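You operate a simulated robot arm through the tools that you are given. There is no shell and no other tool. Be economical: measure what you need, move in short steps, check, and stop when the job is done.

The job below is to be done with a simulated two-armed robot. You get a single attempt, and the scene is never put back.

## Task
Take the blue napkin from the table and hang it over the rack bar.

The check looks at the end state, three seconds after you hand in, the way a careful person would. Anything else that was tipped, shoved, dropped, spilled or broken makes it a failure. Flat cloth is picked up by pressing the open fingertips on it (5 to 10 N) and closing them slowly along it; thin cloth reads only 2 to 8 mm in the jaws.

## Robot
Two 7-joint arms with two-finger parallel grippers on one trunk, on a base that drives. Base frame: it is fixed to the floor where the robot stands at the start and does not move with it; the origin is under the middle of the robot, x ahead of it, y to its left, z up. Units: m, rad, N and s.
The left shoulder is at the start at [0.07, 0.134, 1.126], the right one opposite. Payload 1.57 kg a hand.
The TCP of each hand is the grasp point between the finger pads, 0.03 m short of the fingertips. In the tool frame z runs along the fingers and y along their closing line. The gripper opens to 0.08 m. The fingers are 0.017 m wide and 0.012 m thick; the gripper's body (0.04 by 0.082 m) begins 0.08 m behind the TCP.
Orientation is that of the tool frame in the base frame, as a unit quaternion [x, y, z, w]. With the fingers straight down and closing along the base's y, the tool's x points along the base's -x, its y along +y and its z along -z.

## Interface
- The arms move only by the tool jog_arm. It takes "left_increments", "right_increments" or both (then of equal length, played together; a hand with none holds still); each is a list of rows, each a list of 3 entries, a list of its own where there are three numbers: the finger opening in m, from 0 to 0.08, then the shift along the base's x, y, z in m, then the turn, a rotation vector about the base's x, y, z in rad. In form: [[grip, [dx, dy, dz], [rx, ry, rz]], ...]. A call has 1 to 12 rows; each row shifts and turns the commanded pose from where the row before left it. A row lasts 0.2 s, in which the tool goes at most 0.05 m and 0.15 rad; a call with a longer step from one row to the next is refused whole, and so is a gripper value outside its range. A pose out of reach is approached as far as the arm can. The call stops where the force on the tool passes 40 N (or 10 N more than at its start, if that is more) or the arm is blocked; 0.2 s more then pass. The fingers move at their own pace (about 0.153 m/s each) and stop on an object; they squeeze with about 32 N. The grip force told is the motor's: it shows also when the fingers shut on nothing. Time passes only in rows, and 0.2 s behind the last, so rows that do not move let the fingers close. The reply holds the time, the measured pose of the TCP, the force on the tool along the base axes, the opening and the grip force, in the units named above and with some noise.
- Cameras (640 x 400 px; columns grow to the right, rows downward): "scene" is now at [0.1275, 0.0161, 1.3386]; the picture's right is [0.15, -0.99, 0.00], its down [-0.66, -0.10, -0.74] and it looks along [0.74, 0.11, -0.67] (base axes); focal length 251 px, centre (320, 200). "left" rides on the left gripper at [0.072, 0.007, -0.122] in its tool frame; the picture's right is [-0.09, 1.00, 0.00], its down [-0.84, -0.08, -0.54] and it looks along [-0.54, -0.05, 0.84] (tool axes); focal length 238 px, centre (320, 200). "right" rides on the right gripper at [0.072, -0.007, -0.122] in its tool frame; the picture's right is [0.09, 1.00, 0.00], its down [-0.84, 0.08, -0.54] and it looks along [-0.54, 0.05, 0.84] (tool axes); focal length 238 px, centre (320, 200). There is no depth. A picture from a camera that has moved, and an enlarged one, comes with that camera's place and axes in the base frame and with its lens. The place of the scene camera against the robot may be out by one fixed shift of up to 0.012 m in any direction.
- snapshot(camera): a new picture of that camera. It takes no simulated time.
- raise_lower(by): slides the trunk up (or, below 0, down) by that many m; the arms and the scene camera ride with it, the base frame stays. It gives what a move gives, with no picture.
- steer(legs): drives the robot by 1 to 6 legs, each [ahead, left, turn to the left] in m, m and rad, along the robot's own axes; the way and the turn of a leg run together, so that a leg with both is an arc; at most 1.5 m and 3.142 rad a leg. The arms and the cameras ride along, it lands a little off, and it stops where it bumps. It gives what a move gives.
- turn_head(pan, tilt): turns the head with the scene camera to pan (to the left, within 1.501 rad either way) and tilt (down, from -0.506 to 1.204), counted from straight ahead of the robot. It gives what a move gives.
- enlarge(camera, box): a new picture of the part [left, top, right, bottom] of that camera's present view, enlarged. It takes no simulated time.
- hand_in(): hands the job in; it is judged then, once.

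Work in short steps. Places have to be worked out from the pictures, the camera data and where the tool is seen: move nearer, look again, correct. Check each grasp and each placing, and mend what went wrong. You have 120 turns and 88 pictures in all, those below and enlarged ones among them. Open the grippers and draw the arms clear of the work before you hand the job in, unless the task says otherwise; then end with one line.

The tools are called after ">>>" as name(argument=value, ...) on one line, values as JSON. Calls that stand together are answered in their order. jog_arm: Moves the arms, as the interface text tells. Its arguments: {"type":"object","properties":{"left_increments":{"type":"array"},"right_increments":{"type":"array"}},"required":[]} The other tools are called the same way: raise_lower (by) slides the trunk up or down; steer (legs) drives the base; turn_head (pan, tilt) turns the head that bears the scene camera; snapshot (camera) takes a picture; enlarge (camera, box) takes an enlarged picture of a part of a camera's view; hand_in () hands the job in.

At the start:

```text
t: 0.0
left_ee_pos: [0.4092, 0.1885, 1.0915]
left_tool_rot: [0.0, 1.0, 0.001, 0.0]
left_ft_force: [-0.7, 0.4, -0.5]
left_width: 0.0803
left_finger_force: 0.1
right_ee_pos: [0.422, -0.1582, 1.0699]
right_tool_rot: [0.0, 1.0, 0.0, 0.0]
right_ft_force: [-0.5, -0.2, 0.4]
right_width: 0.0801
right_finger_force: 0.0
trunk travel left (down, up): [-0.7, 0.24]
robot x, y, heading: [-0.0003, 0.0018, -0.003]
head pan, tilt: [0.15, 0.731]
```

scene: 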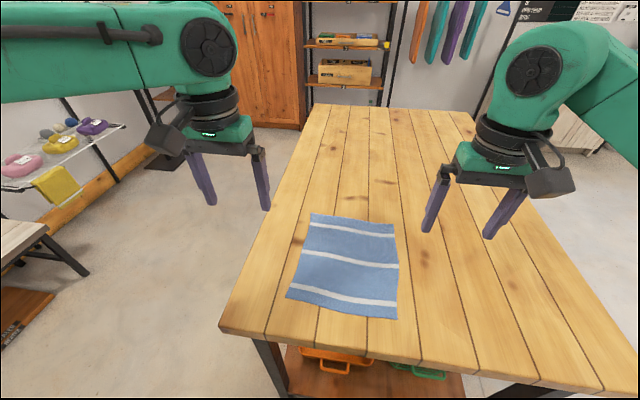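
right: 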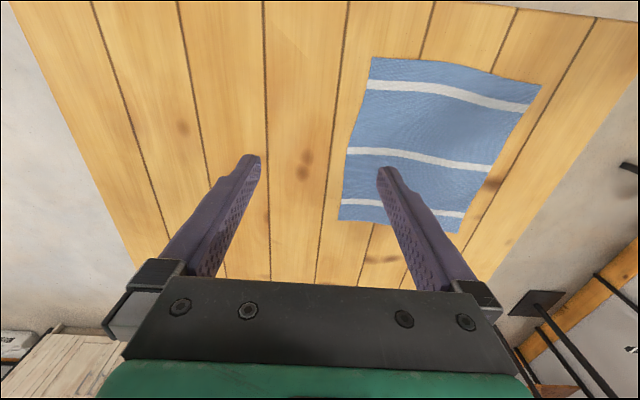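
left: 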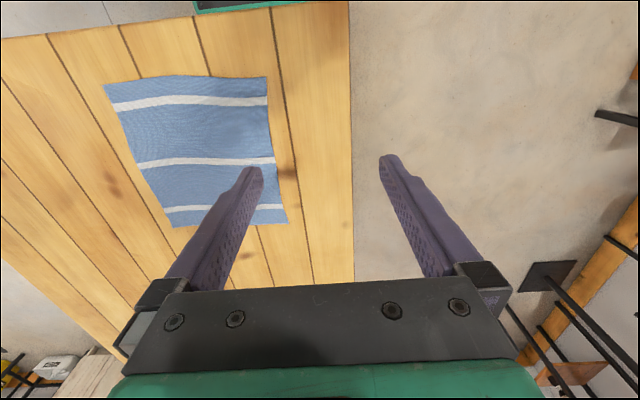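

The napkin lies flat at about x 0.38–0.64, y -0.11–0.12. No rack bar is clearly in view, so I look left and right for it.

>>> turn_head(pan=1.0, tilt=0.5)

>>> snapshot(camera="scene")

>>> turn_head(pan=-0.7, tilt=0.5)

>>> snapshot(camera="scene")

```text
t: 1.2
left_ee_pos: [0.4082, 0.1861, 1.0925]
left_tool_rot: [0.0, 1.0, -0.001, 0.0]
left_ft_force: [0.2, -0.8, 0.1]
left_width: 0.08
left_finger_force: 0.0
right_ee_pos: [0.4208, -0.1584, 1.0707]
right_tool_rot: [0.0, 1.0, 0.0, 0.0]
right_ft_force: [-0.9, 0.3, -0.4]
right_width: 0.0801
right_finger_force: 0.2
trunk travel left (down, up): [-0.7, 0.24]
robot x, y, heading: [-0.0035, -0.0034, 0.003]
head pan, tilt: [1.0, 0.499]
```

```text
84 pictures are left
camera scene: at [0.094, 0.0801, 1.359], right [0.84, -0.54, 0.0], down [-0.26, -0.4, -0.88], along [0.47, 0.74, -0.48], focal length 251 px, centre (320, 200)
```

scene: 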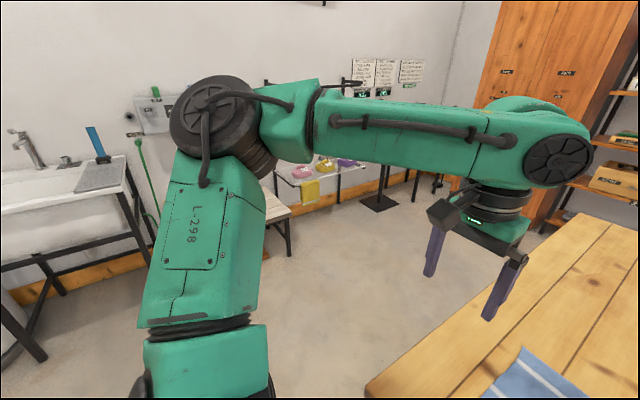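

```text
t: 2.9
left_ee_pos: [0.408, 0.1876, 1.0922]
left_tool_rot: [0.0, 1.0, 0.0, 0.0]
left_ft_force: [-0.7, 0.0, -0.8]
left_width: 0.0802
left_finger_force: 0.1
right_ee_pos: [0.4199, -0.1588, 1.0701]
right_tool_rot: [0.0, 1.0, 0.0, 0.0]
right_ft_force: [0.0, 0.6, 0.2]
right_width: 0.08
right_finger_force: 0.0
trunk travel left (down, up): [-0.7, 0.24]
robot x, y, heading: [-0.004, -0.0017, 0.002]
head pan, tilt: [-0.7, 0.499]
```

```text
83 pictures are left
camera scene: at [0.1144, -0.055, 1.359], right [-0.64, -0.77, 0.0], down [-0.37, 0.31, -0.88], along [0.67, -0.57, -0.48], focal length 251 px, centre (320, 200)
```

scene: 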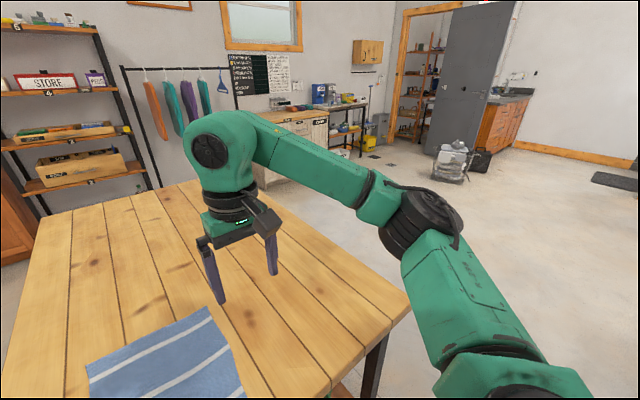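

Two candidates: the garment rail beyond the table, and a stand behind the left arm near the wall shelf. I enlarge the left one and look behind too.

>>> turn_head(pan=0.55, tilt=0.35)

>>> snapshot(camera="scene")

>>> turn_head(pan=1.0, tilt=0.4)

>>> enlarge(camera="scene", box=[240, 70, 480, 250])

```text
t: 4.3
left_ee_pos: [0.4082, 0.1879, 1.0918]
left_tool_rot: [-0.001, 1.0, 0.0, 0.0]
left_ft_force: [1.3, -0.2, -0.3]
left_width: 0.0801
left_finger_force: 0.0
right_ee_pos: [0.4206, -0.1582, 1.0705]
right_tool_rot: [0.0, 1.0, 0.0, 0.0]
right_ft_force: [-1.2, -0.4, 0.0]
right_width: 0.0805
right_finger_force: 0.1
trunk travel left (down, up): [-0.7, 0.24]
robot x, y, heading: [-0.0011, 0.0002, 0.0]
head pan, tilt: [0.55, 0.351]
```

```text
82 pictures are left
camera scene: at [0.1242, 0.0522, 1.3727], right [0.52, -0.85, 0.0], down [-0.29, -0.18, -0.94], along [0.8, 0.49, -0.34], focal length 251 px, centre (320, 200)
```

scene: 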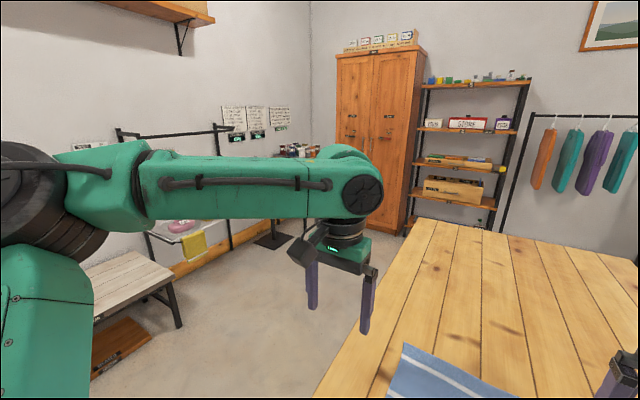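

```text
t: 5.2
left_ee_pos: [0.4084, 0.1872, 1.092]
left_tool_rot: [0.0, 1.0, 0.001, 0.0]
left_ft_force: [0.2, 0.0, -0.6]
left_width: 0.0798
left_finger_force: 0.1
right_ee_pos: [0.4197, -0.1595, 1.0702]
right_tool_rot: [0.0, 1.0, 0.0, 0.0]
right_ft_force: [-1.4, 0.1, 0.3]
right_width: 0.0799
right_finger_force: 0.0
trunk travel left (down, up): [-0.7, 0.24]
robot x, y, heading: [-0.0012, 0.0023, 0.002]
head pan, tilt: [1.0, 0.4]
```

```text
2.22 times, centred on (360, 160) of scene
camera zoom: at [0.0949, 0.0815, 1.3681], right [0.84, -0.54, 0.0], down [-0.21, -0.33, -0.92], along [0.5, 0.77, -0.39], focal length 557 px, centre (231, 289)
```

zoom: 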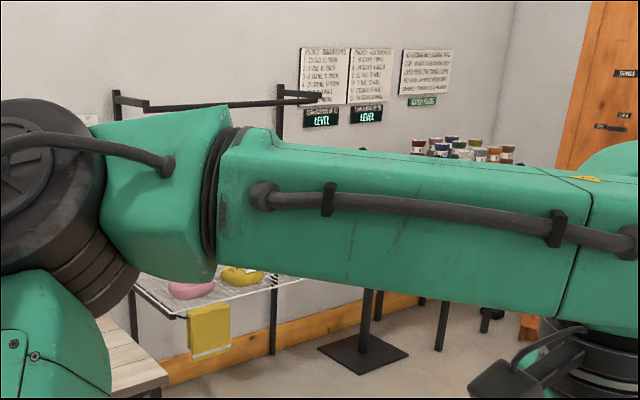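

The black bar on projecting arms above the wire shelf on the left wall (with a yellow towel below) looks like the rack; I'll check it closer later. First I bring both hands above the napkin's near edge, with about 0.06 m of clearance.

>>> jog_arm(left_increments=[[0.05, [0, -0.0175, -0.032], [0, 0, 0]], [0.05, [0, -0.0175, -0.032], [0, 0, 0]], [0.05, [0, -0.0175, -0.032], [0, 0, 0]], [0.05, [0, -0.0175, -0.032], [0, 0, 0]], [0.05, [0, -0.0175, -0.032], [0, 0, 0]], [0.05, [0, -0.0175, -0.032], [0, 0, 0]]], right_increments=[[0.05, [-0.003, 0.015, -0.028], [0, 0, 0]], [0.05, [-0.003, 0.015, -0.028], [0, 0, 0]], [0.05, [-0.003, 0.015, -0.028], [0, 0, 0]], [0.05, [-0.003, 0.015, -0.028], [0, 0, 0]], [0.05, [-0.003, 0.015, -0.028], [0, 0, 0]], [0.05, [-0.003, 0.015, -0.028], [0, 0, 0]]])

>>> snapshot(camera="left")

>>> snapshot(camera="right")

>>> turn_head(pan=0.0, tilt=0.95)

>>> snapshot(camera="scene")

```text
t: 6.6
left_ee_pos: [0.4087, 0.0822, 0.8998]
left_tool_rot: [0.0, 1.0, -0.001, -0.001]
left_ft_force: [0.3, -0.3, 0.1]
left_width: 0.05
left_finger_force: 0.0
right_ee_pos: [0.4038, -0.0673, 0.9037]
right_tool_rot: [0.0, 1.0, -0.001, 0.0]
right_ft_force: [-0.4, 0.7, -0.2]
right_width: 0.0501
right_finger_force: 0.0
trunk travel left (down, up): [-0.7, 0.24]
robot x, y, heading: [0.0001, 0.0009, -0.003]
head pan, tilt: [1.0, 0.4]
```

```text
80 pictures are left
camera left: at [0.3366, 0.089, 1.0222], right [0.09, 1.0, 0.0], down [0.84, -0.08, 0.54], along [0.54, -0.05, -0.84], focal length 238 px, centre (320, 200)
```

left: 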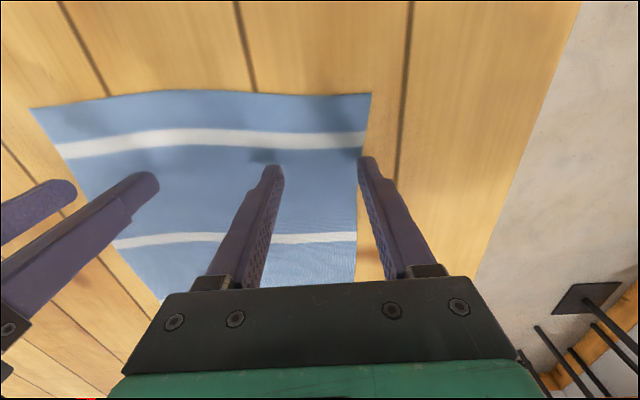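

```text
79 pictures are left
camera right: at [0.3333, -0.0744, 1.0258], right [-0.09, 1.0, 0.0], down [0.84, 0.08, 0.54], along [0.54, 0.05, -0.84], focal length 238 px, centre (320, 200)
```

right: 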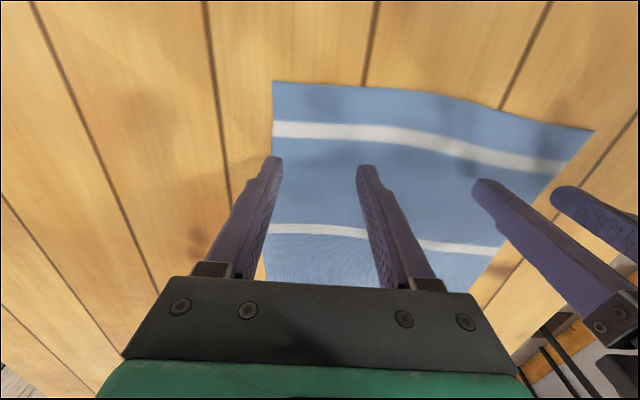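

```text
t: 7.9
left_ee_pos: [0.4075, 0.0825, 0.9007]
left_tool_rot: [0.0, 1.0, 0.0, -0.001]
left_ft_force: [-0.3, 1.1, 0.2]
left_width: 0.0499
left_finger_force: 0.0
right_ee_pos: [0.4035, -0.0688, 0.9044]
right_tool_rot: [0.0, 1.0, 0.0, 0.001]
right_ft_force: [0.1, -0.7, 0.4]
right_width: 0.05
right_finger_force: 0.1
trunk travel left (down, up): [-0.7, 0.24]
robot x, y, heading: [0.0008, -0.0015, -0.005]
head pan, tilt: [0.0, 0.949]
```

```text
78 pictures are left
camera scene: at [0.1174, 0.0037, 1.3215], right [0.0, -1.0, 0.0], down [-0.81, 0.0, -0.58], along [0.58, 0.0, -0.81], focal length 251 px, centre (320, 200)
```

scene: 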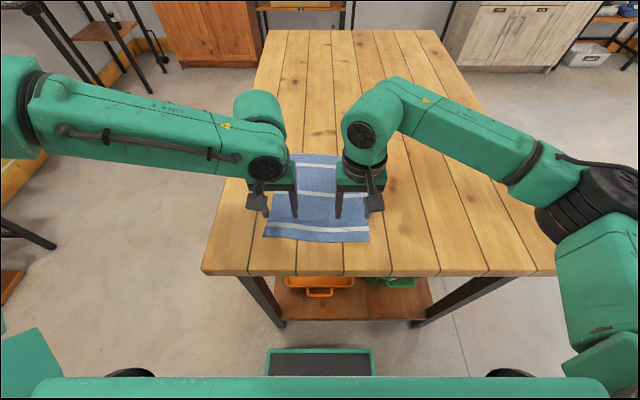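

From the wrist views the near edge is at x≈0.365, spanning y -0.112 to 0.127. I shift both hands to x≈0.385 and descend to just above the cloth.

>>> jog_arm(left_increments=[[0.05, [-0.012, 0, -0.018], [0, 0, 0]], [0.05, [-0.011, 0, -0.018], [0, 0, 0]], [0.05, [0, 0, -0.012], [0, 0, 0]], [0.05, [0, 0, -0.004], [0, 0, 0]]], right_increments=[[0.05, [-0.009, 0, -0.019], [0, 0, 0]], [0.05, [-0.009, 0, -0.019], [0, 0, 0]], [0.05, [0, 0, -0.014], [0, 0, 0]], [0.05, [0, 0, -0.004], [0, 0, 0]]])

>>> snapshot(camera="left")

```text
t: 8.3
left_ee_pos: [0.4003, 0.0828, 0.8914]
left_tool_rot: [-0.001, 1.0, -0.001, 0.012]
left_ft_force: [-2.7, 1.1, 11.2]
left_width: 0.0503
left_finger_force: 0.3
right_ee_pos: [0.3954, -0.0675, 0.8907]
right_tool_rot: [0.001, 1.0, 0.003, 0.005]
right_ft_force: [-2.3, 1.2, 8.5]
right_width: 0.0495
right_finger_force: 0.1
trunk travel left (down, up): [-0.7, 0.24]
robot x, y, heading: [-0.001, 0.0008, 0.001]
head pan, tilt: [0.0, 0.949]
stopped in row 2 (left hand): the force on the tool passed its limit (the readings are from after the stop); the commanded pose is now the measured one
```

```text
77 pictures are left
camera left: at [0.3256, 0.0882, 1.0114], right [0.09, 1.0, 0.0], down [0.82, -0.07, 0.56], along [0.56, -0.05, -0.83], focal length 238 px, centre (320, 200)
```

left: 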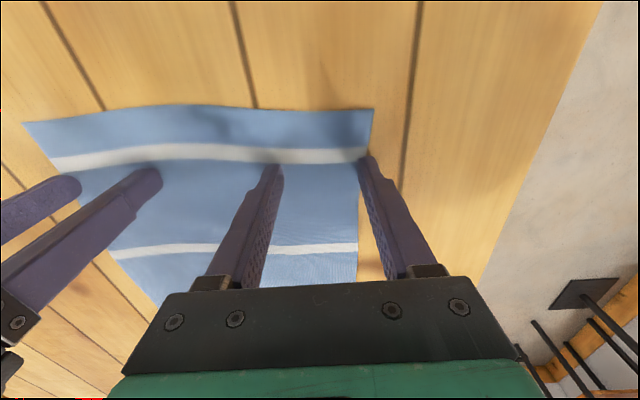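

Contact came early: triangulating two wrist views puts the cloth at z≈0.857 rather than 0.811. That makes its y range about -0.105 to 0.118, so I lift a little and shift both hands inward and towards the near edge.

>>> jog_arm(left_increments=[[0.05, [0, 0, 0.012], [0, 0, 0]], [0.05, [-0.008, -0.006, 0.004], [0, 0, 0]], [0.05, [-0.01, -0.006, 0], [0, 0, 0]], [0.05, [0, 0, 0], [0, 0, 0]]], right_increments=[[0.05, [0, 0, 0.012], [0, 0, 0]], [0.05, [-0.006, 0.004, 0.004], [0, 0, 0]], [0.05, [-0.007, 0.004, 0], [0, 0, 0]], [0.05, [0, 0, 0], [0, 0, 0]]])

>>> snapshot(camera="left")

>>> snapshot(camera="right")

```text
t: 9.3
left_ee_pos: [0.3848, 0.0695, 0.9054]
left_tool_rot: [-0.001, 1.0, -0.001, 0.01]
left_ft_force: [0.8, 0.2, -0.5]
left_width: 0.0499
left_finger_force: 0.0
right_ee_pos: [0.3852, -0.0591, 0.9064]
right_tool_rot: [0.002, 1.0, 0.002, 0.003]
right_ft_force: [-0.2, -0.3, 0.4]
right_width: 0.0499
right_finger_force: 0.1
trunk travel left (down, up): [-0.7, 0.24]
robot x, y, heading: [0.0008, -0.0013, -0.002]
head pan, tilt: [0.0, 0.949]
```

```text
76 pictures are left
camera left: at [0.3099, 0.0758, 1.0263], right [0.09, 1.0, 0.0], down [0.83, -0.08, 0.56], along [0.56, -0.05, -0.83], focal length 238 px, centre (320, 200)
```

left: 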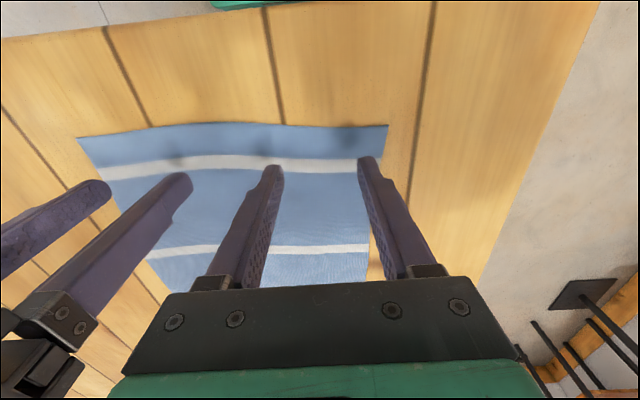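

```text
75 pictures are left
camera right: at [0.312, -0.066, 1.0284], right [-0.09, 1.0, 0.0], down [0.83, 0.07, 0.55], along [0.55, 0.05, -0.84], focal length 238 px, centre (320, 200)
```

right: 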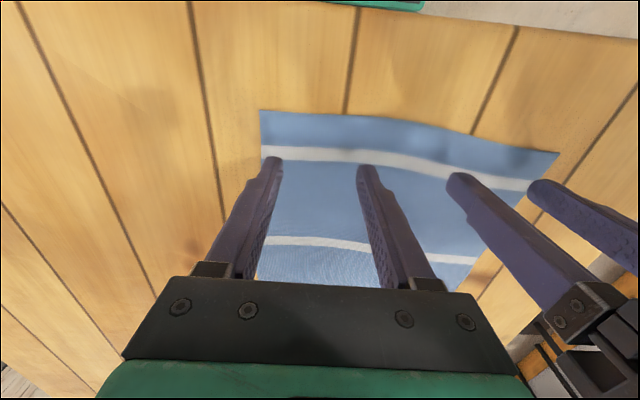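

The fingers now sit inside the cloth's sides, about 0.025 m in from the near edge. I descend gently to press.

>>> jog_arm(left_increments=[[0.05, [-0.006, 0, -0.006], [0, 0, 0]], [0.05, [0, 0, -0.005], [0, 0, 0]], [0.05, [0, 0, -0.003], [0, 0, 0]], [0.05, [0, 0, 0], [0, 0, 0]]], right_increments=[[0.05, [-0.006, 0.003, -0.007], [0, 0, 0]], [0.05, [0, 0, -0.005], [0, 0, 0]], [0.05, [0, 0, -0.003], [0, 0, 0]], [0.05, [0, 0, 0], [0, 0, 0]]])

```text
t: 10.3
left_ee_pos: [0.3779, 0.0697, 0.892]
left_tool_rot: [-0.001, 1.0, 0.0, 0.009]
left_ft_force: [0.4, 0.2, -0.5]
left_width: 0.0501
left_finger_force: 0.1
right_ee_pos: [0.3781, -0.0557, 0.892]
right_tool_rot: [0.001, 1.0, 0.002, 0.004]
right_ft_force: [1.9, -0.5, 8.3]
right_width: 0.0501
right_finger_force: 0.1
trunk travel left (down, up): [-0.7, 0.24]
robot x, y, heading: [-0.0014, 0.0019, -0.0]
head pan, tilt: [0.0, 0.949]
```

The right hand presses at about 8 N and the left isn't touching yet; I lower only the left.

>>> jog_arm(left_increments=[[0.05, [0, 0, -0.002], [0, 0, 0]], [0.05, [0, 0, 0], [0, 0, 0]]])

```text
t: 10.9
left_ee_pos: [0.378, 0.0686, 0.8908]
left_tool_rot: [0.001, 1.0, -0.001, 0.012]
left_ft_force: [1.4, 2.0, 15.9]
left_width: 0.0507
left_finger_force: 0.4
right_ee_pos: [0.376, -0.057, 0.8901]
right_tool_rot: [0.001, 1.0, 0.001, 0.005]
right_ft_force: [0.5, 0.6, 4.8]
right_width: 0.05
right_finger_force: 0.1
trunk travel left (down, up): [-0.7, 0.24]
robot x, y, heading: [0.0031, -0.002, 0.003]
head pan, tilt: [0.0, 0.949]
```

Left is a bit firm at 16 N, so I back it off 1 mm and close both hands slowly.

>>> jog_arm(left_increments=[[0.05, [0, 0, -0.0], [0, 0, 0]], [0.045, [0, 0, 0.001], [0, 0, 0]], [0.04, [0, 0, 0], [0, 0, 0]], [0.035, [0, 0, 0], [0, 0, 0]], [0.03, [0, 0, 0], [0, 0, 0]], [0.025, [0, 0, 0], [0, 0, 0]], [0.02, [0, 0, 0], [0, 0, 0]], [0.015, [0, 0, 0], [0, 0, 0]], [0.01, [0, 0, 0], [0, 0, 0]], [0.005, [0, 0, 0], [0, 0, 0]], [0, [0, 0, 0], [0, 0, 0]], [0, [0, 0, 0], [0, 0, 0]]], right_increments=[[0.05, [0, 0, -0.0003], [0, 0, 0]], [0.045, [0, 0, 0], [0, 0, 0]], [0.04, [0, 0, 0], [0, 0, 0]], [0.035, [0, 0, 0], [0, 0, 0]], [0.03, [0, 0, 0], [0, 0, 0]], [0.025, [0, 0, 0], [0, 0, 0]], [0.02, [0, 0, 0], [0, 0, 0]], [0.015, [0, 0, 0], [0, 0, 0]], [0.01, [0, 0, 0], [0, 0, 0]], [0.005, [0, 0, 0], [0, 0, 0]], [0, [0, 0, 0], [0, 0, 0]], [0, [0, 0, 0], [0, 0, 0]]])

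>>> snapshot(camera="left")

>>> snapshot(camera="right")

```text
t: 13.5
left_ee_pos: [0.3771, 0.069, 0.8917]
left_tool_rot: [-0.001, 1.0, 0.0, 0.01]
left_ft_force: [0.2, 1.2, 9.6]
left_width: 0.0024
left_finger_force: 23.8
right_ee_pos: [0.3771, -0.0554, 0.8916]
right_tool_rot: [0.001, 1.0, 0.002, 0.005]
right_ft_force: [0.9, -1.5, 12.0]
right_width: 0.0
right_finger_force: 21.1
trunk travel left (down, up): [-0.7, 0.24]
robot x, y, heading: [0.0015, 0.0015, -0.002]
head pan, tilt: [0.0, 0.949]
```

```text
74 pictures are left
camera left: at [0.3021, 0.0754, 1.0117], right [0.09, 1.0, 0.0], down [0.83, -0.08, 0.56], along [0.56, -0.05, -0.83], focal length 238 px, centre (320, 200)
```

left: 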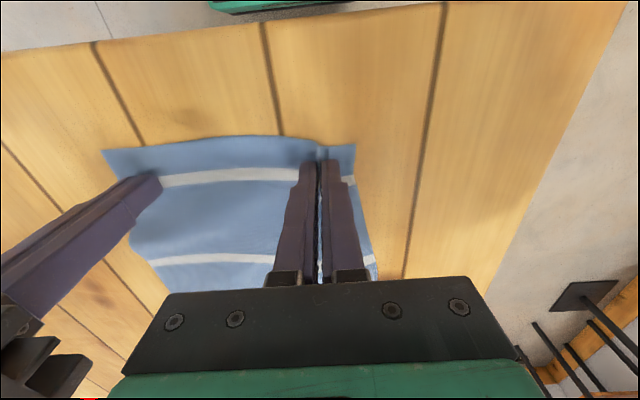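

```text
73 pictures are left
camera right: at [0.3042, -0.0638, 1.013], right [-0.09, 1.0, 0.0], down [0.83, 0.07, 0.55], along [0.55, 0.05, -0.83], focal length 238 px, centre (320, 200)
```

right: 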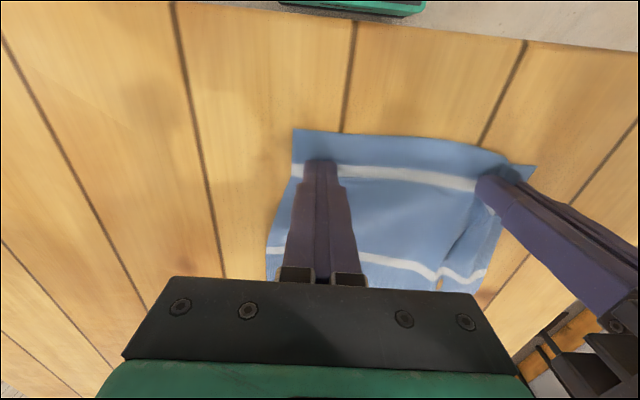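

Left holds cloth (2.4 mm), the right slipped (0.0). I lift the right slightly, shift it inwards 0.01, open to 0.035 and press again.

>>> jog_arm(right_increments=[[0.0, [0, 0, 0.008], [0, 0, 0]], [0.035, [0, 0.008, 0.0], [0, 0, 0]], [0.035, [0, 0.0, 0], [0, 0, 0]], [0.035, [0, 0, -0.006], [0, 0, 0]], [0.035, [0, 0, -0.002], [0, 0, 0]], [0.035, [0, 0, 0], [0, 0, 0]]])

>>> snapshot(camera="right")

```text
t: 14.9
left_ee_pos: [0.3771, 0.0692, 0.891]
left_tool_rot: [-0.001, 1.0, -0.002, 0.01]
left_ft_force: [-1.1, 0.3, 11.5]
left_width: 0.0021
left_finger_force: 23.7
right_ee_pos: [0.3763, -0.0494, 0.8905]
right_tool_rot: [0.001, 1.0, 0.001, 0.005]
right_ft_force: [-0.9, 0.5, 2.6]
right_width: 0.0346
right_finger_force: 0.0
trunk travel left (down, up): [-0.7, 0.24]
robot x, y, heading: [0.0018, 0.0039, 0.004]
head pan, tilt: [0.0, 0.949]
```

```text
72 pictures are left
camera right: at [0.3045, -0.056, 1.0133], right [-0.09, 1.0, 0.0], down [0.83, 0.07, 0.55], along [0.55, 0.05, -0.83], focal length 238 px, centre (320, 200)
```

right: 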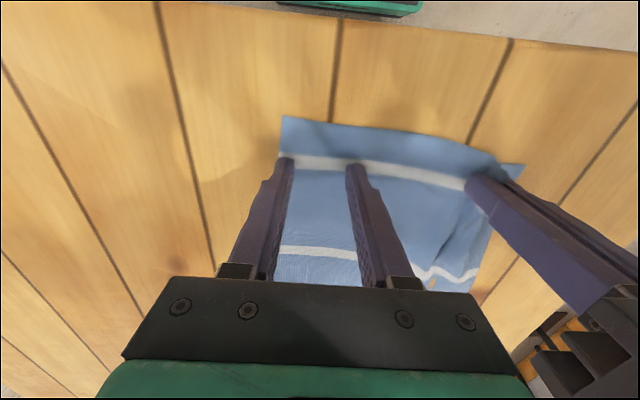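

Both right fingertips are on the cloth with light contact. I press 1.5 mm more and close slowly.

>>> jog_arm(right_increments=[[0.035, [0, 0, -0.0015], [0, 0, 0]], [0.032, [0, 0, 0], [0, 0, 0]], [0.028, [0, 0, 0], [0, 0, 0]], [0.025, [0, 0, 0], [0, 0, 0]], [0.021, [0, 0, 0], [0, 0, 0]], [0.018, [0, 0, 0], [0, 0, 0]], [0.014, [0, 0, 0], [0, 0, 0]], [0.011, [0, 0, 0], [0, 0, 0]], [0.007, [0, 0, 0], [0, 0, 0]], [0.003, [0, 0, 0], [0, 0, 0]], [0, [0, 0, 0], [0, 0, 0]], [0, [0, 0, 0], [0, 0, 0]]])

>>> snapshot(camera="right")

```text
t: 17.5
left_ee_pos: [0.3765, 0.0696, 0.8905]
left_tool_rot: [0.0, 1.0, -0.001, 0.011]
left_ft_force: [-0.1, -4.2, 0.8]
left_width: 0.0022
left_finger_force: 23.3
right_ee_pos: [0.3757, -0.0493, 0.8912]
right_tool_rot: [0.001, 1.0, 0.004, 0.006]
right_ft_force: [0.2, 3.6, 34.5]
right_width: 0.0016
right_finger_force: 23.4
trunk travel left (down, up): [-0.7, 0.24]
robot x, y, heading: [-0.0018, 0.0039, 0.005]
head pan, tilt: [0.0, 0.949]
```

```text
71 pictures are left
camera right: at [0.3032, -0.0559, 1.0127], right [-0.09, 1.0, 0.01], down [0.83, 0.07, 0.55], along [0.55, 0.05, -0.83], focal length 238 px, centre (320, 200)
```

right: 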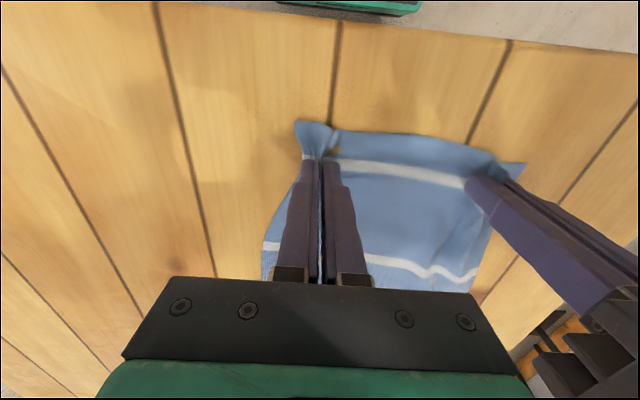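

The right now grips a fold too (1.6 mm). I lift both slowly and look.

>>> jog_arm(left_increments=[[0, [0, 0, 0.01], [0, 0, 0]], [0, [0, 0, 0.02], [0, 0, 0]], [0, [0, 0, 0.03], [0, 0, 0]], [0, [0, 0, 0.03], [0, 0, 0]], [0, [0, 0, 0.03], [0, 0, 0]], [0, [0, 0, 0.03], [0, 0, 0]], [0, [0, 0, 0.03], [0, 0, 0]], [0, [0, 0, 0.03], [0, 0, 0]], [0, [0, 0, 0.03], [0, 0, 0]], [0, [0, 0, 0.03], [0, 0, 0]]], right_increments=[[0, [0, 0, 0.01], [0, 0, 0]], [0, [0, 0, 0.02], [0, 0, 0]], [0, [0, 0, 0.03], [0, 0, 0]], [0, [0, 0, 0.03], [0, 0, 0]], [0, [0, 0, 0.03], [0, 0, 0]], [0, [0, 0, 0.03], [0, 0, 0]], [0, [0, 0, 0.03], [0, 0, 0]], [0, [0, 0, 0.03], [0, 0, 0]], [0, [0, 0, 0.03], [0, 0, 0]], [0, [0, 0, 0.03], [0, 0, 0]]])

>>> snapshot(camera="scene")

>>> snapshot(camera="left")

```text
t: 19.7
left_ee_pos: [0.3761, 0.0712, 1.1598]
left_tool_rot: [0.0, 1.0, 0.0, 0.01]
left_ft_force: [0.1, -4.7, 0.4]
left_width: 0.0021
left_finger_force: 24.2
right_ee_pos: [0.3782, -0.0469, 1.1578]
right_tool_rot: [0.001, 1.0, 0.002, 0.004]
right_ft_force: [0.6, 4.9, -0.4]
right_width: 0.0018
right_finger_force: 23.6
trunk travel left (down, up): [-0.7, 0.24]
robot x, y, heading: [0.0015, -0.0024, 0.002]
head pan, tilt: [0.0, 0.949]
```

```text
70 pictures are left
camera scene: at [0.1169, 0.0042, 1.3215], right [0.0, -1.0, 0.0], down [-0.81, 0.0, -0.58], along [0.58, 0.0, -0.81], focal length 251 px, centre (320, 200)
```

scene: 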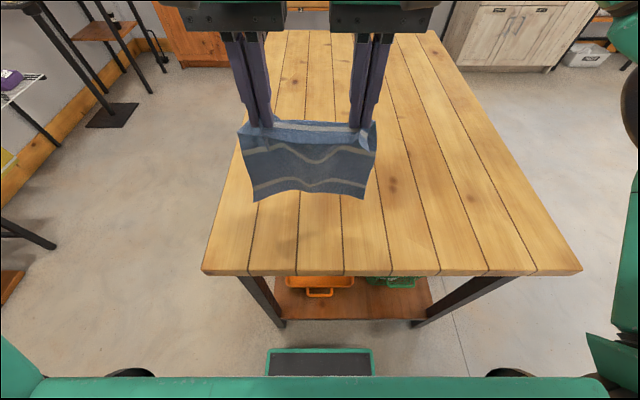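

```text
69 pictures are left
camera left: at [0.3015, 0.0768, 1.2805], right [0.09, 1.0, 0.0], down [0.83, -0.08, 0.56], along [0.56, -0.05, -0.83], focal length 238 px, centre (320, 200)
```

left: 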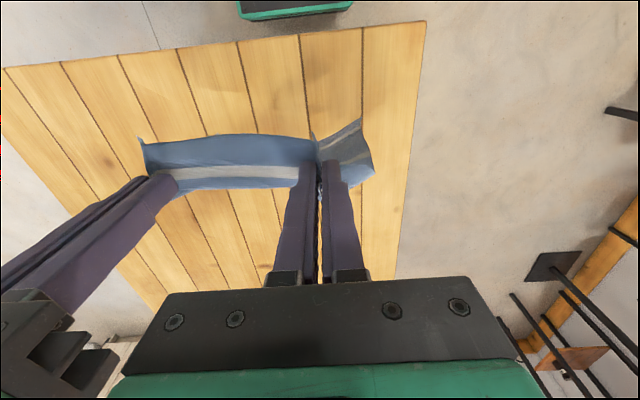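

Both hands hold the edge and the napkin hangs freely with two-point support. I raise the trunk for clearance, ease the 5 N tension, back away from the table and turn left.

>>> jog_arm(left_increments=[[0, [0, -0.002, 0.0], [0, 0, 0]]], right_increments=[[0, [0, 0.002, 0.0], [0, 0, 0]]])

>>> raise_lower(by=0.1)

>>> steer(legs=[[-0.35, 0, 0], [0, 0, 0.8]])

>>> turn_head(pan=0.0, tilt=0.35)

>>> snapshot(camera="scene")

```text
t: 20.1
left_ee_pos: [0.378, 0.0687, 1.1603]
left_tool_rot: [-0.001, 1.0, -0.001, 0.009]
left_ft_force: [-0.7, -1.2, -0.7]
left_width: 0.0023
left_finger_force: 23.7
right_ee_pos: [0.3783, -0.0451, 1.1578]
right_tool_rot: [0.001, 1.0, 0.002, 0.003]
right_ft_force: [0.7, 2.0, 0.5]
right_width: 0.0016
right_finger_force: 23.3
trunk travel left (down, up): [-0.7, 0.24]
robot x, y, heading: [-0.0022, 0.0032, -0.004]
head pan, tilt: [0.0, 0.949]
```

```text
t: 21.5
left_ee_pos: [0.3777, 0.0682, 1.2595]
left_tool_rot: [-0.001, 1.0, -0.001, 0.01]
left_ft_force: [-0.1, -0.5, 0.6]
left_width: 0.0017
left_finger_force: 23.8
right_ee_pos: [0.3797, -0.0453, 1.2583]
right_tool_rot: [0.001, 1.0, 0.001, 0.003]
right_ft_force: [0.4, 1.3, 0.1]
right_width: 0.0017
right_finger_force: 23.8
trunk travel left (down, up): [-0.8, 0.14]
robot x, y, heading: [0.0012, -0.0015, 0.004]
head pan, tilt: [0.0, 0.949]
```

```text
t: 25.9
left_ee_pos: [-0.1418, 0.3176, 1.2598]
left_tool_rot: [-0.393, 0.919, 0.003, 0.009]
left_ft_force: [0.3, 0.0, -0.2]
left_width: 0.0019
left_finger_force: 23.7
right_ee_pos: [-0.0589, 0.241, 1.2588]
right_tool_rot: [-0.392, 0.92, 0.003, 0.003]
right_ft_force: [-1.2, 1.6, 1.5]
right_width: 0.0017
right_finger_force: 23.6
trunk travel left (down, up): [-0.8, 0.14]
robot x, y, heading: [-0.3508, -0.0022, 0.81]
head pan, tilt: [0.0, 0.949]
```

```text
t: 26.9
left_ee_pos: [-0.1423, 0.3175, 1.2595]
left_tool_rot: [-0.393, 0.92, 0.003, 0.01]
left_ft_force: [0.9, -1.0, -0.2]
left_width: 0.002
left_finger_force: 24.6
right_ee_pos: [-0.0592, 0.2405, 1.2589]
right_tool_rot: [-0.393, 0.919, 0.002, 0.003]
right_ft_force: [-1.0, 1.1, -0.2]
right_width: 0.0016
right_finger_force: 23.6
trunk travel left (down, up): [-0.8, 0.14]
robot x, y, heading: [-0.3563, 0.0005, 0.808]
head pan, tilt: [0.0, 0.351]
```

```text
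68 pictures are left
camera scene: at [-0.2596, 0.1063, 1.4726], right [0.72, -0.69, 0.0], down [-0.24, -0.25, -0.94], along [0.65, 0.68, -0.34], focal length 251 px, centre (320, 200)
```

scene: 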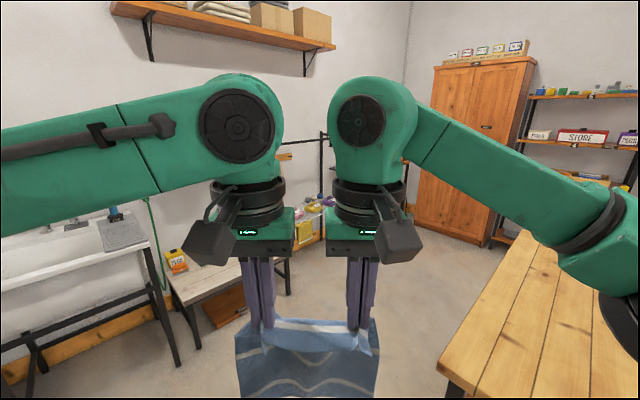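

The rack is hidden behind the wrists. Nothing is beneath the hands, so I lower the arms 0.25 m to see over them.

>>> jog_arm(left_increments=[[0, [0, 0, -0.04], [0, 0, 0]], [0, [0, 0, -0.04], [0, 0, 0]], [0, [0, 0, -0.04], [0, 0, 0]], [0, [0, 0, -0.04], [0, 0, 0]], [0, [0, 0, -0.04], [0, 0, 0]], [0, [0, 0, -0.04], [0, 0, 0]], [0, [0, 0, -0.04], [0, 0, 0]]], right_increments=[[0, [0, 0, -0.04], [0, 0, 0]], [0, [0, 0, -0.04], [0, 0, 0]], [0, [0, 0, -0.04], [0, 0, 0]], [0, [0, 0, -0.04], [0, 0, 0]], [0, [0, 0, -0.04], [0, 0, 0]], [0, [0, 0, -0.04], [0, 0, 0]], [0, [0, 0, -0.04], [0, 0, 0]]])

>>> snapshot(camera="scene")

```text
t: 28.4
left_ee_pos: [-0.1407, 0.3186, 0.9799]
left_tool_rot: [-0.393, 0.919, 0.001, 0.01]
left_ft_force: [0.5, -1.2, -0.8]
left_width: 0.0021
left_finger_force: 23.9
right_ee_pos: [-0.0573, 0.2409, 0.9771]
right_tool_rot: [-0.392, 0.92, 0.003, 0.003]
right_ft_force: [-0.7, 1.1, 0.4]
right_width: 0.0018
right_finger_force: 23.0
trunk travel left (down, up): [-0.8, 0.14]
robot x, y, heading: [-0.3527, -0.0001, 0.81]
head pan, tilt: [0.0, 0.351]
```

```text
67 pictures are left
camera scene: at [-0.2585, 0.1077, 1.4726], right [0.72, -0.69, 0.0], down [-0.24, -0.25, -0.94], along [0.65, 0.68, -0.34], focal length 251 px, centre (320, 200)
```

scene: 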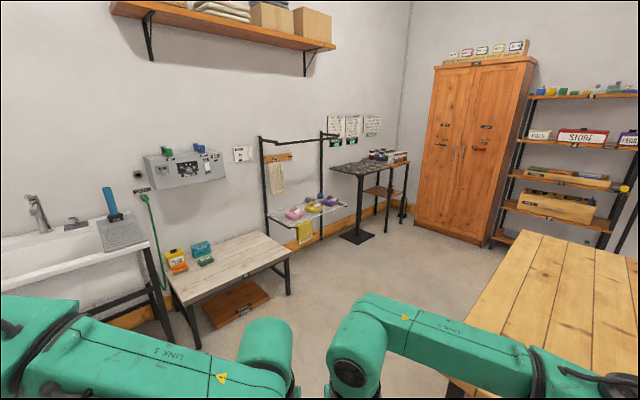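

Now the rack is visible; I enlarge it.

>>> enlarge(camera="scene", box=[230, 120, 390, 250])

```text
3.08 times, centred on (310, 185) of scene
camera zoom: at [-0.2585, 0.1077, 1.4726], right [0.72, -0.69, 0.0], down [-0.24, -0.25, -0.94], along [0.65, 0.68, -0.34], focal length 772 px, centre (351, 246)
```

zoom: 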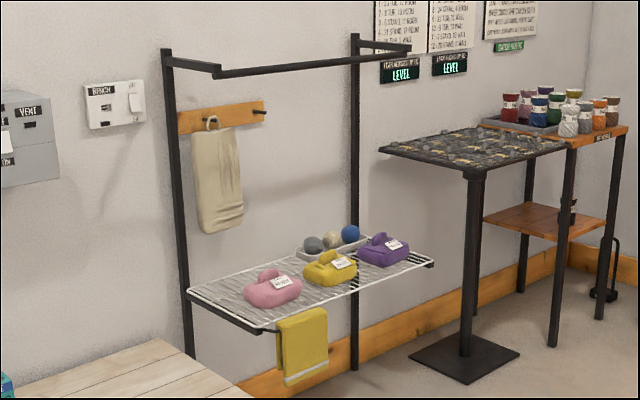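

The rack's free top bar is at about y≈1.79, x≈0.89–1.58, z≈1.22, some 0.25 m in front of its posts. I turn to face the wall, drive to y≈0.85 and then strafe right.

>>> steer(legs=[[0, 0, 0.761], [0.85, 0, 0], [0, -1.5, 0]])

>>> turn_head(pan=0.0, tilt=0.3)

>>> snapshot(camera="scene")

```text
t: 41.8
left_ee_pos: [1.074, 1.1933, 0.9789]
left_tool_rot: [-0.699, 0.715, 0.006, 0.007]
left_ft_force: [1.7, 0.2, -1.3]
left_width: 0.0022
left_finger_force: 23.6
right_ee_pos: [1.189, 1.193, 0.9791]
right_tool_rot: [-0.697, 0.717, 0.004, 0.001]
right_ft_force: [-1.2, -0.5, -0.3]
right_width: 0.0016
right_finger_force: 23.6
trunk travel left (down, up): [-0.8, 0.14]
robot x, y, heading: [1.1332, 0.8164, 1.547]
head pan, tilt: [0.0, 0.351]
```

```text
t: 42.5
left_ee_pos: [1.0743, 1.1925, 0.9792]
left_tool_rot: [-0.698, 0.716, 0.006, 0.007]
left_ft_force: [1.4, -0.3, 0.1]
left_width: 0.0022
left_finger_force: 23.8
right_ee_pos: [1.1882, 1.1928, 0.9777]
right_tool_rot: [-0.697, 0.717, 0.004, 0.001]
right_ft_force: [-0.9, 0.3, 0.3]
right_width: 0.0017
right_finger_force: 22.8
trunk travel left (down, up): [-0.8, 0.14]
robot x, y, heading: [1.1315, 0.8091, 1.549]
head pan, tilt: [0.0, 0.3]
```

```text
65 pictures are left
camera scene: at [1.1305, 0.9618, 1.4774], right [1.0, -0.02, 0.0], down [-0.01, -0.3, -0.96], along [0.02, 0.95, -0.3], focal length 251 px, centre (320, 200)
```

scene: 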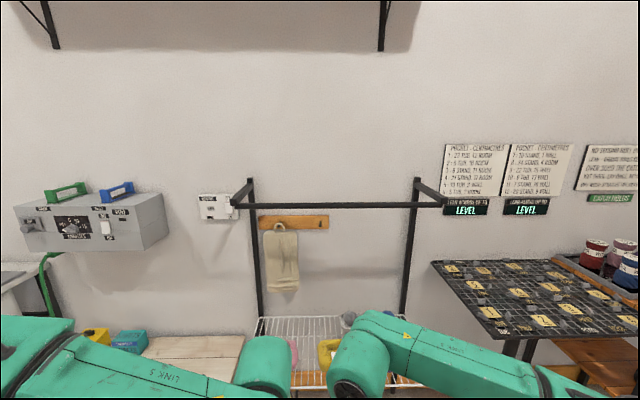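

The bar triangulates to y≈1.755, z≈1.21, x≈0.86–1.56, with clear wall space behind it. I raise hands and trunk so the fingertips are above bar height, then drive closer with the hands about 0.14 m short of the bar.

>>> jog_arm(left_increments=[[0, [0, 0, 0.04], [0, 0, 0]], [0, [0, 0, 0.04], [0, 0, 0]], [0, [0, 0, 0.04], [0, 0, 0]], [0, [0, 0, 0.04], [0, 0, 0]], [0, [0, 0, 0.04], [0, 0, 0]], [0, [0, 0, 0.04], [0, 0, 0]], [0, [0, 0, 0.04], [0, 0, 0]]], right_increments=[[0, [0, 0, 0.04], [0, 0, 0]], [0, [0, 0, 0.04], [0, 0, 0]], [0, [0, 0, 0.04], [0, 0, 0]], [0, [0, 0, 0.04], [0, 0, 0]], [0, [0, 0, 0.04], [0, 0, 0]], [0, [0, 0, 0.04], [0, 0, 0]], [0, [0, 0, 0.04], [0, 0, 0]]])

>>> raise_lower(by=0.08)

>>> steer(legs=[[0, 0, 0.022], [0.4, -0.07, 0]])

>>> snapshot(camera="scene")

>>> snapshot(camera="left")

>>> snapshot(camera="right")

```text
t: 44.1
left_ee_pos: [1.0748, 1.1917, 1.2605]
left_tool_rot: [-0.699, 0.715, 0.006, 0.009]
left_ft_force: [0.6, -0.4, 0.7]
left_width: 0.0021
left_finger_force: 24.2
right_ee_pos: [1.1889, 1.1919, 1.2595]
right_tool_rot: [-0.697, 0.717, 0.004, 0.002]
right_ft_force: [-0.1, 0.1, -0.2]
right_width: 0.0014
right_finger_force: 23.1
trunk travel left (down, up): [-0.8, 0.14]
robot x, y, heading: [1.1318, 0.8144, 1.547]
head pan, tilt: [0.0, 0.3]
```

```text
t: 45.2
left_ee_pos: [1.0753, 1.1926, 1.339]
left_tool_rot: [-0.7, 0.715, 0.007, 0.008]
left_ft_force: [0.3, 0.9, 0.2]
left_width: 0.002
left_finger_force: 23.7
right_ee_pos: [1.1897, 1.1938, 1.3396]
right_tool_rot: [-0.698, 0.717, 0.004, 0.001]
right_ft_force: [-1.6, 1.1, 0.5]
right_width: 0.0015
right_finger_force: 23.6
trunk travel left (down, up): [-0.88, 0.06]
robot x, y, heading: [1.1341, 0.8146, 1.542]
head pan, tilt: [0.0, 0.3]
```

```text
t: 48.1
left_ee_pos: [1.1327, 1.583, 1.3403]
left_tool_rot: [0.709, -0.705, -0.006, -0.009]
left_ft_force: [1.5, -0.2, 0.5]
left_width: 0.0021
left_finger_force: 23.7
right_ee_pos: [1.2464, 1.5874, 1.34]
right_tool_rot: [0.707, -0.707, -0.005, -0.003]
right_ft_force: [-1.1, -0.3, 0.2]
right_width: 0.0016
right_finger_force: 23.1
trunk travel left (down, up): [-0.88, 0.06]
robot x, y, heading: [1.2062, 1.2111, 1.576]
head pan, tilt: [0.0, 0.3]
```

```text
64 pictures are left
camera scene: at [1.1946, 1.354, 1.5577], right [1.0, 0.0, 0.0], down [0.0, -0.29, -0.96], along [0.0, 0.96, -0.29], focal length 251 px, centre (320, 200)
```

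scene: 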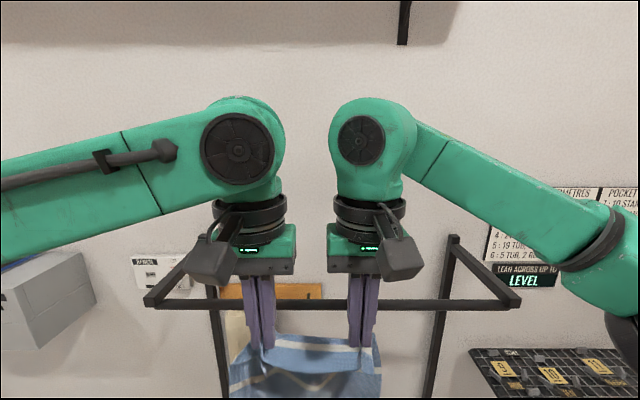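

```text
63 pictures are left
camera left: at [1.126, 1.5087, 1.461], right [-1.0, 0.09, 0.0], down [0.07, 0.83, 0.56], along [0.05, 0.56, -0.83], focal length 238 px, centre (320, 200)
```

left: 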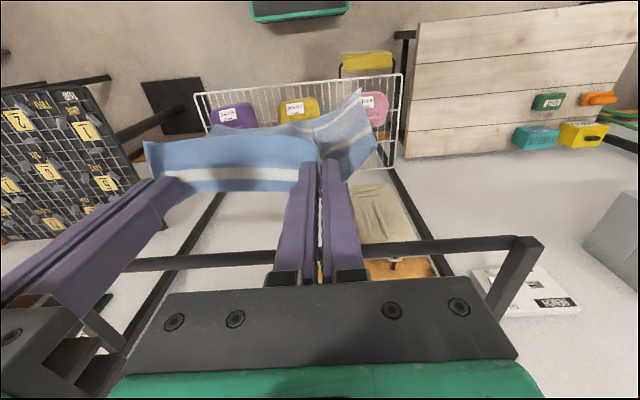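

```text
62 pictures are left
camera right: at [1.2544, 1.5143, 1.4617], right [-1.0, -0.09, 0.0], down [-0.08, 0.83, 0.55], along [-0.05, 0.55, -0.83], focal length 238 px, centre (320, 200)
```

right: 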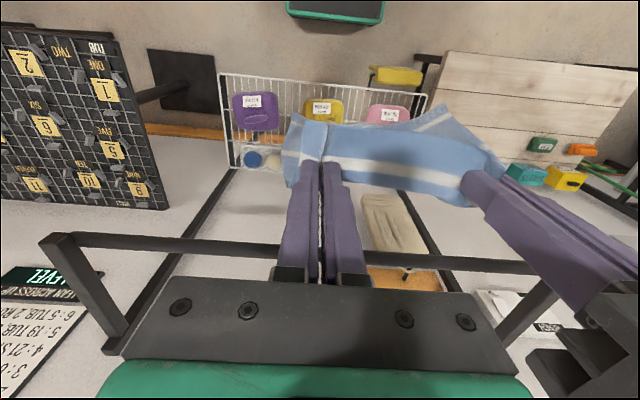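

Updated bar estimate: y≈1.775, z≈1.21, x≈0.85–1.6; the hands are centred on it at x≈1.19. The base front has about 0.2 m to the low shelf, so I drive 0.08 m closer and then move the hands 0.2 m forward over the bar.

>>> steer(legs=[[0.08, 0, 0]])

>>> jog_arm(left_increments=[[0, [0, 0.03, 0], [0, 0, 0]], [0, [0, 0.03, 0], [0, 0, 0]], [0, [0, 0.03, 0], [0, 0, 0]], [0, [0, 0.03, 0], [0, 0, 0]], [0, [0, 0.03, 0], [0, 0, 0]], [0, [0, 0.03, 0], [0, 0, 0]], [0, [0, 0.02, 0], [0, 0, 0]], [0, [0, 0, 0], [0, 0, 0]]], right_increments=[[0, [0, 0.03, 0], [0, 0, 0]], [0, [0, 0.03, 0], [0, 0, 0]], [0, [0, 0.03, 0], [0, 0, 0]], [0, [0, 0.03, 0], [0, 0, 0]], [0, [0, 0.03, 0], [0, 0, 0]], [0, [0, 0.03, 0], [0, 0, 0]], [0, [0, 0.02, 0], [0, 0, 0]], [0, [0, 0, 0], [0, 0, 0]]])

>>> snapshot(camera="scene")

>>> snapshot(camera="left")

>>> snapshot(camera="right")

```text
t: 49.1
left_ee_pos: [1.1323, 1.6537, 1.3441]
left_tool_rot: [0.709, -0.705, -0.009, -0.01]
left_ft_force: [1.4, -0.1, -0.5]
left_width: 0.002
left_finger_force: 23.7
right_ee_pos: [1.2465, 1.658, 1.3417]
right_tool_rot: [0.708, -0.706, -0.008, -0.004]
right_ft_force: [-0.7, -0.4, 0.5]
right_width: 0.0018
right_finger_force: 23.6
trunk travel left (down, up): [-0.88, 0.06]
robot x, y, heading: [1.2002, 1.2914, 1.573]
head pan, tilt: [0.0, 0.3]
```

```text
t: 50.0
left_ee_pos: [1.1008, 1.7285, 1.3336]
left_tool_rot: [0.707, -0.707, -0.001, -0.017]
left_ft_force: [20.6, 5.7, 0.0]
left_width: 0.0019
left_finger_force: 23.1
left hand out of reach, approached as far as the arm can: row 1, 2, 3, 4
right_ee_pos: [1.2383, 1.7572, 1.3385]
right_tool_rot: [0.716, -0.699, -0.007, 0.004]
right_ft_force: [-20.5, -5.4, -1.1]
right_width: 0.0019
right_finger_force: 23.1
trunk travel left (down, up): [-0.88, 0.06]
robot x, y, heading: [1.198, 1.2883, 1.573]
head pan, tilt: [0.0, 0.3]
stopped in row 4 (left hand): the force on the tool passed its limit (the readings are from after the stop); the commanded pose is now the measured one
```

```text
61 pictures are left
camera scene: at [1.1932, 1.4381, 1.5571], right [1.0, 0.01, 0.0], down [0.0, -0.3, -0.95], along [-0.01, 0.95, -0.3], focal length 251 px, centre (320, 200)
```

scene: 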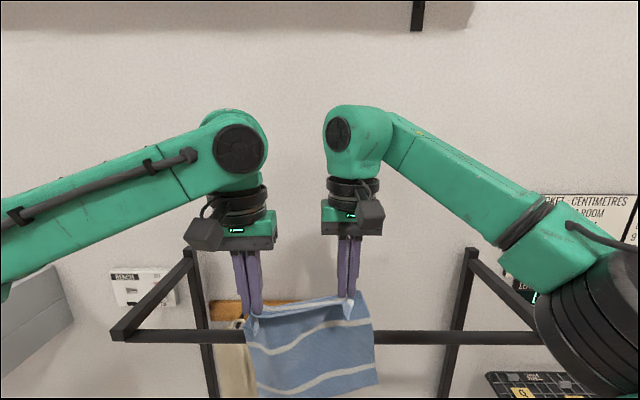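

```text
60 pictures are left
camera left: at [1.0921, 1.6521, 1.4526], right [-1.0, 0.09, -0.02], down [0.07, 0.82, 0.56], along [0.07, 0.56, -0.82], focal length 238 px, centre (320, 200)
```

left: 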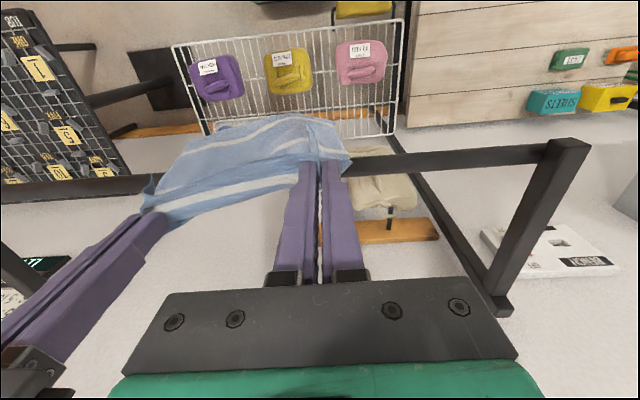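

```text
59 pictures are left
camera right: at [1.2483, 1.6856, 1.4606], right [-0.99, -0.11, 0.02], down [-0.09, 0.83, 0.55], along [-0.08, 0.54, -0.84], focal length 238 px, centre (320, 200)
```

right: 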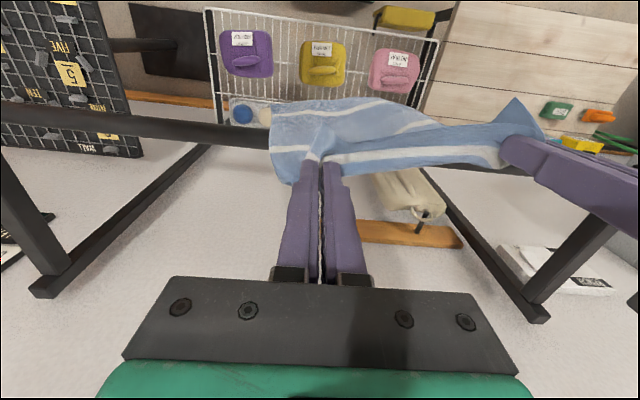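

The left arm ran out of its range at this height and the hands were pulled apart to 20 N (grip still held). I ease the tension, raise the trunk the remaining 0.06 m, and lower the hands relative to the shoulders for better reach.

>>> jog_arm(left_increments=[[0, [0.012, 0, 0], [0, 0, 0]], [0, [0.012, 0, 0], [0, 0, 0]], [0, [0, 0, 0], [0, 0, 0]]], right_increments=[[0, [0, -0.014, 0], [0, 0, 0]], [0, [0, -0.014, 0], [0, 0, 0]], [0, [0, 0, 0], [0, 0, 0]]])

>>> raise_lower(by=0.055)

>>> jog_arm(left_increments=[[0, [0, 0, -0.02], [0, 0, 0]], [0, [0, 0, -0.02], [0, 0, 0]], [0, [0, 0, -0.02], [0, 0, 0]], [0, [0, 0, -0.01], [0, 0, 0]], [0, [0, 0, 0], [0, 0, 0]]], right_increments=[[0, [0, 0, -0.02], [0, 0, 0]], [0, [0, 0, -0.02], [0, 0, 0]], [0, [0, 0, -0.02], [0, 0, 0]], [0, [0, 0, -0.01], [0, 0, 0]], [0, [0, 0, 0], [0, 0, 0]]])

```text
t: 50.8
left_ee_pos: [1.1017, 1.7263, 1.3341]
left_tool_rot: [0.708, -0.707, -0.003, -0.016]
left_ft_force: [24.3, -0.5, 0.8]
left_width: 0.0022
left_finger_force: 23.9
left hand out of reach, approached as far as the arm can: row 1, 2
right_ee_pos: [1.2414, 1.7278, 1.3395]
right_tool_rot: [0.713, -0.701, -0.008, 0.002]
right_ft_force: [-23.7, -0.2, -1.3]
right_width: 0.002
right_finger_force: 23.5
trunk travel left (down, up): [-0.88, 0.06]
robot x, y, heading: [1.2003, 1.29, 1.575]
head pan, tilt: [0.0, 0.3]
```

```text
t: 51.7
left_ee_pos: [1.1023, 1.7268, 1.3877]
left_tool_rot: [0.708, -0.706, -0.003, -0.015]
left_ft_force: [24.7, -0.4, 0.9]
left_width: 0.0019
left_finger_force: 23.9
right_ee_pos: [1.2407, 1.729, 1.3939]
right_tool_rot: [0.712, -0.702, -0.007, 0.001]
right_ft_force: [-25.0, 0.0, -1.0]
right_width: 0.0018
right_finger_force: 23.2
trunk travel left (down, up): [-0.935, 0.005]
robot x, y, heading: [1.1962, 1.2901, 1.573]
head pan, tilt: [0.0, 0.3]
```

```text
t: 52.9
left_ee_pos: [1.1007, 1.7259, 1.318]
left_tool_rot: [0.708, -0.706, -0.003, -0.016]
left_ft_force: [26.1, -0.3, 1.8]
left_width: 0.0021
left_finger_force: 24.1
right_ee_pos: [1.241, 1.7284, 1.3245]
right_tool_rot: [0.713, -0.701, -0.009, 0.002]
right_ft_force: [-26.2, -0.4, -1.5]
right_width: 0.0017
right_finger_force: 23.4
trunk travel left (down, up): [-0.935, 0.005]
robot x, y, heading: [1.2034, 1.288, 1.579]
head pan, tilt: [0.0, 0.3]
```

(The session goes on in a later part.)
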